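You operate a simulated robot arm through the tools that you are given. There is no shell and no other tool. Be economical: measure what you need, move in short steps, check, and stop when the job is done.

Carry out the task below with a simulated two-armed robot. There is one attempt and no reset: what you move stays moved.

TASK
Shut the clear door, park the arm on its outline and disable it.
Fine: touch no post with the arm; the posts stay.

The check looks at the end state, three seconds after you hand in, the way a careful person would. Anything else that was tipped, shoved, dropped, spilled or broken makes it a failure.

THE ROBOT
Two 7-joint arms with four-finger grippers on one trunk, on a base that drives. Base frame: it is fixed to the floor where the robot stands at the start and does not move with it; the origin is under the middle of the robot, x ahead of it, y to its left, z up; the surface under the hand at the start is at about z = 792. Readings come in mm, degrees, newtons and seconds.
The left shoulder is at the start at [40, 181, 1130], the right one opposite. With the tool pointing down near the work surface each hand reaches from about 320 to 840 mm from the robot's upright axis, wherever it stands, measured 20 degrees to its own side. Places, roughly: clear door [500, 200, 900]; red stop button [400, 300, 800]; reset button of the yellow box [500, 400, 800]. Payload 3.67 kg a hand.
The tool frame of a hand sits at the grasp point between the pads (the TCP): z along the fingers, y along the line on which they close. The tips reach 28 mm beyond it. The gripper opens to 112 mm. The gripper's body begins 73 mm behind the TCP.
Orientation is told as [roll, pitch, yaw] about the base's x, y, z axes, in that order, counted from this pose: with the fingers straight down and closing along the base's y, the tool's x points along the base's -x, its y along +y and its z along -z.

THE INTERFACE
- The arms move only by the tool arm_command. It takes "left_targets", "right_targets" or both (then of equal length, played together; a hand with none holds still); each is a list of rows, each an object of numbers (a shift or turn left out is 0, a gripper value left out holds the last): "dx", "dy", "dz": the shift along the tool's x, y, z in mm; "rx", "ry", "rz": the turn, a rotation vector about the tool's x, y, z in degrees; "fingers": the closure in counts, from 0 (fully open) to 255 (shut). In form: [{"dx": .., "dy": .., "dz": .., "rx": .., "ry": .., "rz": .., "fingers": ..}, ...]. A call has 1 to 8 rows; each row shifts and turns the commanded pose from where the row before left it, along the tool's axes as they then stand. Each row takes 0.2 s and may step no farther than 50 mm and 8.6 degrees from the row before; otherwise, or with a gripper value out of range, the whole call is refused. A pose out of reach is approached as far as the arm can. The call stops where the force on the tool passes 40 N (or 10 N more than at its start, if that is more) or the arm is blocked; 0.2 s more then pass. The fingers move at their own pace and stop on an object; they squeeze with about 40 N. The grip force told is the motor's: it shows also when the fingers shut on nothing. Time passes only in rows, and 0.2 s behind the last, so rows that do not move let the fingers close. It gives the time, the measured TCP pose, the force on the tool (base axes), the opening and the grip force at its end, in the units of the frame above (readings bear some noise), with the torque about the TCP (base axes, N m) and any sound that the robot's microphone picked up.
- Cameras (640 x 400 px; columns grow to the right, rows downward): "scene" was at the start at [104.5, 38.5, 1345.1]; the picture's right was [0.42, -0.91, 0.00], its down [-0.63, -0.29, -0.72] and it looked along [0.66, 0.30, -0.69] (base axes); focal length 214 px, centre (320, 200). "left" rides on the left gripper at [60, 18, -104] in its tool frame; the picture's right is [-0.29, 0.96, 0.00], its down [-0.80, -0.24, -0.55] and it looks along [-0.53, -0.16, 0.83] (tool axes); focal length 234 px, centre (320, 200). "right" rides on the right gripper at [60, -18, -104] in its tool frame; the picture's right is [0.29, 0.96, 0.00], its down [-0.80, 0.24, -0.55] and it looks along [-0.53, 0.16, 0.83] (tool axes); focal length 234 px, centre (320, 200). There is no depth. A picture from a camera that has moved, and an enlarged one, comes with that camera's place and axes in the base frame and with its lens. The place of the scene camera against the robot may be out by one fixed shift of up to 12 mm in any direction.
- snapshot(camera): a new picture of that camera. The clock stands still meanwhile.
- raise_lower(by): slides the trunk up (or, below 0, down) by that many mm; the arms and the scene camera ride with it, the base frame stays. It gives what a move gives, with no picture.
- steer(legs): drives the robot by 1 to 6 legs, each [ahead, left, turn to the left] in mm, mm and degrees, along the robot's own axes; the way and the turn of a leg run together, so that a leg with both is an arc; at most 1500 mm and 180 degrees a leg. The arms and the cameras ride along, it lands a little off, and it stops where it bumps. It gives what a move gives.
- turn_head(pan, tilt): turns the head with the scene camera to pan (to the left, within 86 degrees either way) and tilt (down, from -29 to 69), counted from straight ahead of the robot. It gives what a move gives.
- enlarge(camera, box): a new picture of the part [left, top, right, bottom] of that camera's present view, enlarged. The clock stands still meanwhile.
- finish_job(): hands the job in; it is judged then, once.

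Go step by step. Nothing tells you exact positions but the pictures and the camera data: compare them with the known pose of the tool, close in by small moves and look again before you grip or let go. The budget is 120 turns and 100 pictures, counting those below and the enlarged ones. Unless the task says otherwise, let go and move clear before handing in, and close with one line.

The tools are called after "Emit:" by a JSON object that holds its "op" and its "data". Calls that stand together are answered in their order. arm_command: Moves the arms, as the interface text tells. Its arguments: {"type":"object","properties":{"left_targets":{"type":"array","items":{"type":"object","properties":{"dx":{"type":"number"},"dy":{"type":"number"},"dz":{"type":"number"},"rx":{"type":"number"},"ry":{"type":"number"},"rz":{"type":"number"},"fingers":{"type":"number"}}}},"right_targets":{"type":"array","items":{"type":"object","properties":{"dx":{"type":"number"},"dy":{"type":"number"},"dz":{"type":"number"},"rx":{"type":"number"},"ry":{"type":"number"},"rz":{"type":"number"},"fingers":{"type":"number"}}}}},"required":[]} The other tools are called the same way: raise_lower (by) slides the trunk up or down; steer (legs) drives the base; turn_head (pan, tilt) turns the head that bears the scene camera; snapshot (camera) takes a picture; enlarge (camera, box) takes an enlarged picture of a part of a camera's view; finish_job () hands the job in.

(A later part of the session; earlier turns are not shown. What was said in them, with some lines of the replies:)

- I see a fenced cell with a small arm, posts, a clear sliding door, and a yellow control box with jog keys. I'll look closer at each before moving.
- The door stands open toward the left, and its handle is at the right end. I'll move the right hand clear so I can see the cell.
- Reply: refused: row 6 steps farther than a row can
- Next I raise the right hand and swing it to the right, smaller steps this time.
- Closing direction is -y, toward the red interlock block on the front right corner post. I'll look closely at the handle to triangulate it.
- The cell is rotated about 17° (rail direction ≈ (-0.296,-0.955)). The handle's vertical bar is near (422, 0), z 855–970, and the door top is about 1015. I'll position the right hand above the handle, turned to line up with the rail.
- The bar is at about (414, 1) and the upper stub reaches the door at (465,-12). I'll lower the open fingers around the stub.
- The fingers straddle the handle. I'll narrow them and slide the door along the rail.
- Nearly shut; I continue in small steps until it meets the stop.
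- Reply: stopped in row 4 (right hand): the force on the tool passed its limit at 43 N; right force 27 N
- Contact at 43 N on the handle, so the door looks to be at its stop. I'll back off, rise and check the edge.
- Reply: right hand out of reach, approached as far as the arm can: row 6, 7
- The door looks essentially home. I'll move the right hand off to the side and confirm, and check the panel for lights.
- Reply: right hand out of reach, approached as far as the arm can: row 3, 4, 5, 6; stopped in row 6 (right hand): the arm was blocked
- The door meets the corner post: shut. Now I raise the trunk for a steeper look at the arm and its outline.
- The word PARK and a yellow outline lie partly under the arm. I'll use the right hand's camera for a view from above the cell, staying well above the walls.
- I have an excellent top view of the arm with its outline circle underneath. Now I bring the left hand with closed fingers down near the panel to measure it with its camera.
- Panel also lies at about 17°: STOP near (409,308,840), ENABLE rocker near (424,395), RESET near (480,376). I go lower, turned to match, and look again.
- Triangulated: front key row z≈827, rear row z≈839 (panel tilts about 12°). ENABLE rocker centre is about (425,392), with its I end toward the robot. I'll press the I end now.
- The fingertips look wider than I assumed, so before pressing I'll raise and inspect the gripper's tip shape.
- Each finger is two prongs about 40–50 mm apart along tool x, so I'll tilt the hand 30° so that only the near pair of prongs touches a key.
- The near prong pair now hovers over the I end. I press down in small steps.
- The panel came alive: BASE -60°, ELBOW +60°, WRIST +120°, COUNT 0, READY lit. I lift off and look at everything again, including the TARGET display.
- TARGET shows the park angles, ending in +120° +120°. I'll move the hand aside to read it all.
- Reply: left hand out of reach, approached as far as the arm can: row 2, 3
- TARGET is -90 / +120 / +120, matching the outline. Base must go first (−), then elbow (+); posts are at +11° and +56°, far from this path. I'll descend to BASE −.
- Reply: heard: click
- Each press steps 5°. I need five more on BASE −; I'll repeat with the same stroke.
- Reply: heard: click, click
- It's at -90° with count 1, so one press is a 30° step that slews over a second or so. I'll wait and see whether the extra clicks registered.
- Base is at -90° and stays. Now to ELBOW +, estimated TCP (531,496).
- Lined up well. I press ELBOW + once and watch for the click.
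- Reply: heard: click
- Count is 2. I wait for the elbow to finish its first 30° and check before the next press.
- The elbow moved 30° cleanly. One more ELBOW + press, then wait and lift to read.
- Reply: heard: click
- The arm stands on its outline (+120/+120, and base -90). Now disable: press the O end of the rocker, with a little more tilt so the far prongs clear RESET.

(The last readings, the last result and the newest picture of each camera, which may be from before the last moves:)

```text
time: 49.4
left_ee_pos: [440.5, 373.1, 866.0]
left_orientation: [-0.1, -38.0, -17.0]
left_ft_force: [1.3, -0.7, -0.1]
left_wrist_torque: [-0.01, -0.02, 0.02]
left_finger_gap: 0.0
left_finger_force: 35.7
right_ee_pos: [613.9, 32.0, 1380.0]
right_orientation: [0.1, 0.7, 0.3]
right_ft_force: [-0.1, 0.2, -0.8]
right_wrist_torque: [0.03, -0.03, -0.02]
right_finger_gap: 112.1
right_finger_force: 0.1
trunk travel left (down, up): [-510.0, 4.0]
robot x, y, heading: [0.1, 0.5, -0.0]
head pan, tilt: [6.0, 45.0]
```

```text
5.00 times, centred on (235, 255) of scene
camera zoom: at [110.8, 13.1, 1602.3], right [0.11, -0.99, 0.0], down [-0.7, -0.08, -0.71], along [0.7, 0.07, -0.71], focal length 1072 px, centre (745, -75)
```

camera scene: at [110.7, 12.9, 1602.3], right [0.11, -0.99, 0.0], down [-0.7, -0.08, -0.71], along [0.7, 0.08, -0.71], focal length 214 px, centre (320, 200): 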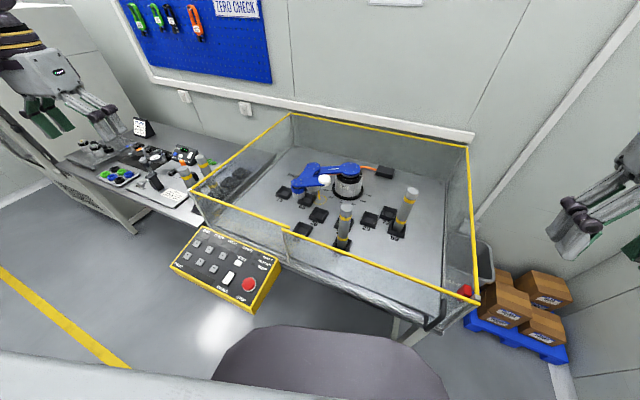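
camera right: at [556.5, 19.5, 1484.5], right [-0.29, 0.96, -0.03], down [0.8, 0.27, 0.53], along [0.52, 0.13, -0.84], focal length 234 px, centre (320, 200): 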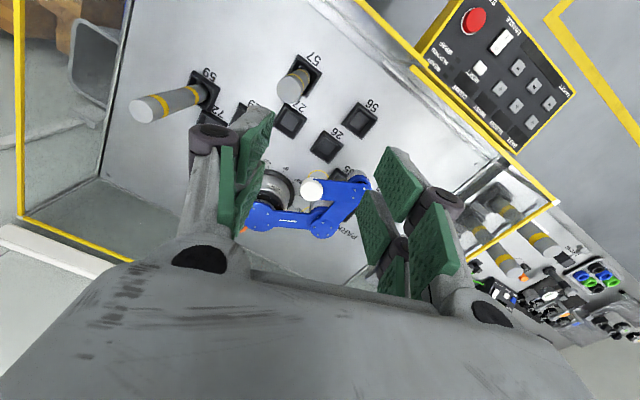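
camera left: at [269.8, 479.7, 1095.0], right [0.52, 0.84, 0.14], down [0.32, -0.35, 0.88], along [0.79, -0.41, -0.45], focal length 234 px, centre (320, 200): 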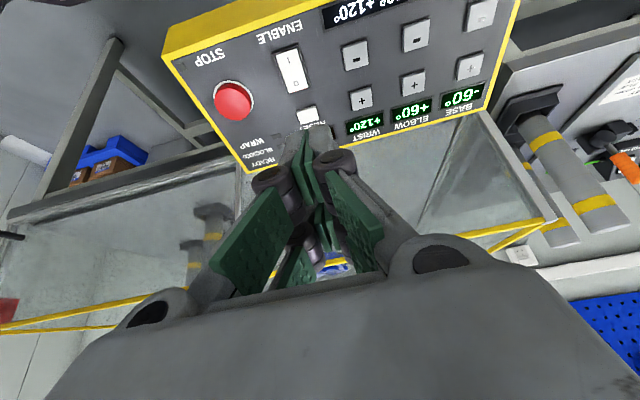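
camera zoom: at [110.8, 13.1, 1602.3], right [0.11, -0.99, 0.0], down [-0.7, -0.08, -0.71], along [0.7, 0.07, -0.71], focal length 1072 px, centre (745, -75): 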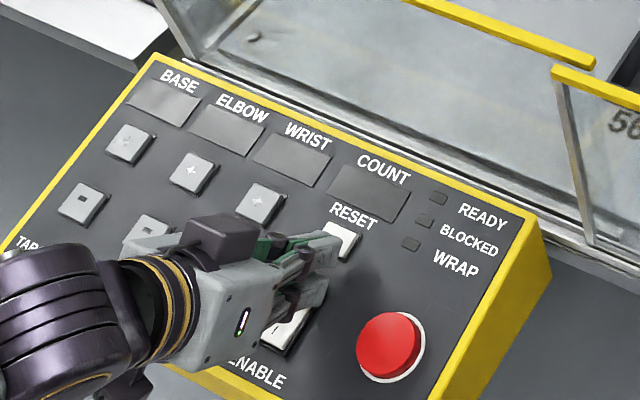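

The displays went dark: disabled. I lift the left hand clear along its fingers and check the final state.

Emit:
{"op": "arm_command", "data": {"left_targets": [{"dx": -12, "dz": -15.8}, {"dx": -25, "dz": -31.5}, {"dx": -25, "dz": -31.5}, {"dx": -25, "dz": -31.5}, {"dy": 45}, {"dy": 45}, {}]}}

Emit:
{"op": "snapshot", "data": {"camera": "scene"}}

Emit:
{"op": "enlarge", "data": {"camera": "scene", "box": [175, 215, 295, 295]}}

Emit:
{"op": "enlarge", "data": {"camera": "scene", "box": [400, 200, 520, 340]}}

Emit:
{"op": "enlarge", "data": {"camera": "right", "box": [100, 30, 400, 260]}}

```text
time: 51.0
left_ee_pos: [467.1, 459.6, 1005.0]
left_orientation: [0.1, -37.9, -17.2]
left_ft_force: [0.4, -0.4, 0.5]
left_wrist_torque: [0.06, 0.02, 0.01]
left_finger_gap: 0.1
left_finger_force: 35.1
right_ee_pos: [612.6, 29.9, 1381.1]
right_orientation: [0.1, 0.5, 0.4]
right_ft_force: [0.7, 0.0, -0.3]
right_wrist_torque: [0.06, 0.02, -0.01]
right_finger_gap: 112.3
right_finger_force: 0.1
trunk travel left (down, up): [-510.0, 4.0]
robot x, y, heading: [2.0, -2.9, 0.4]
head pan, tilt: [6.0, 45.0]
```

```text
27 pictures are left
camera scene: at [110.7, 11.8, 1602.3], right [0.11, -0.99, 0.0], down [-0.7, -0.07, -0.71], along [0.7, 0.08, -0.71], focal length 214 px, centre (320, 200)
```

scene: 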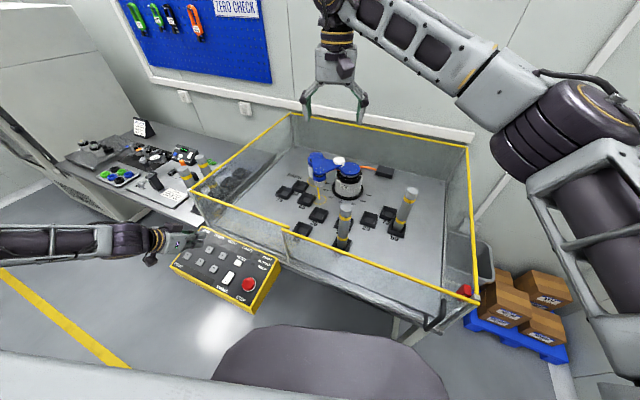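

```text
5.00 times, centred on (235, 255) of scene
camera zoom: at [110.7, 11.8, 1602.3], right [0.11, -0.99, 0.0], down [-0.7, -0.07, -0.71], along [0.7, 0.08, -0.71], focal length 1072 px, centre (745, -75)
```

zoom: 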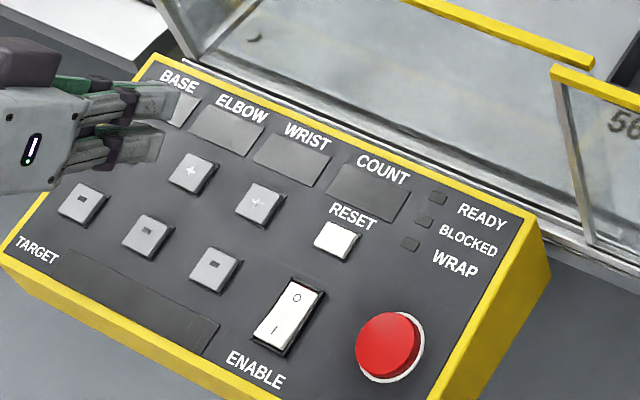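

```text
2.86 times, centred on (460, 270) of scene
camera zoom: at [110.7, 11.8, 1602.3], right [0.11, -0.99, 0.0], down [-0.7, -0.07, -0.71], along [0.7, 0.08, -0.71], focal length 613 px, centre (-80, 0)
```

zoom: 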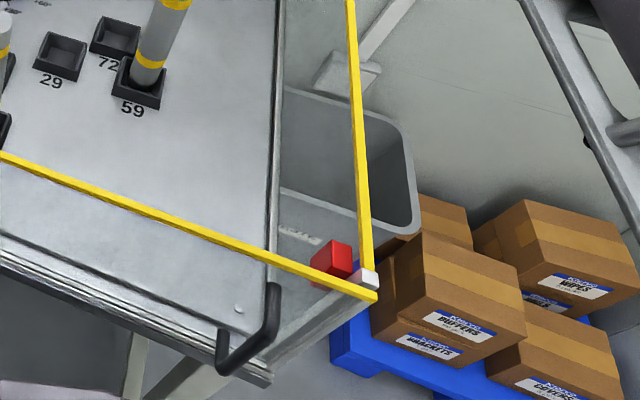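

```text
1.74 times, centred on (250, 145) of right
camera zoom: at [554.2, 11.6, 1485.5], right [-0.29, 0.96, 0.01], down [0.8, 0.24, 0.55], along [0.52, 0.16, -0.84], focal length 407 px, centre (442, 296)
```

zoom: 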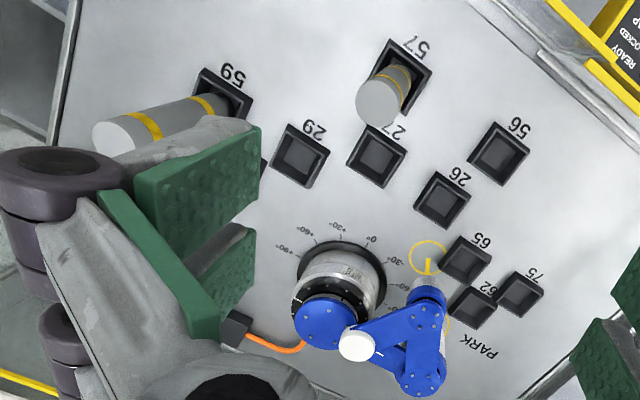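

The door is shut at its post, the arm stands at -90/+120/+120 over its outline, the panel is dark, and all posts are standing. Both hands are clear, so I'm handing in.

Emit:
{"op": "finish_job", "data": {}}

```text
The job is handed in.
```

The clear door is shut, the arm is parked on its outline (base -90°, elbow +120°, wrist +120°) and switched off, and the posts are untouched.
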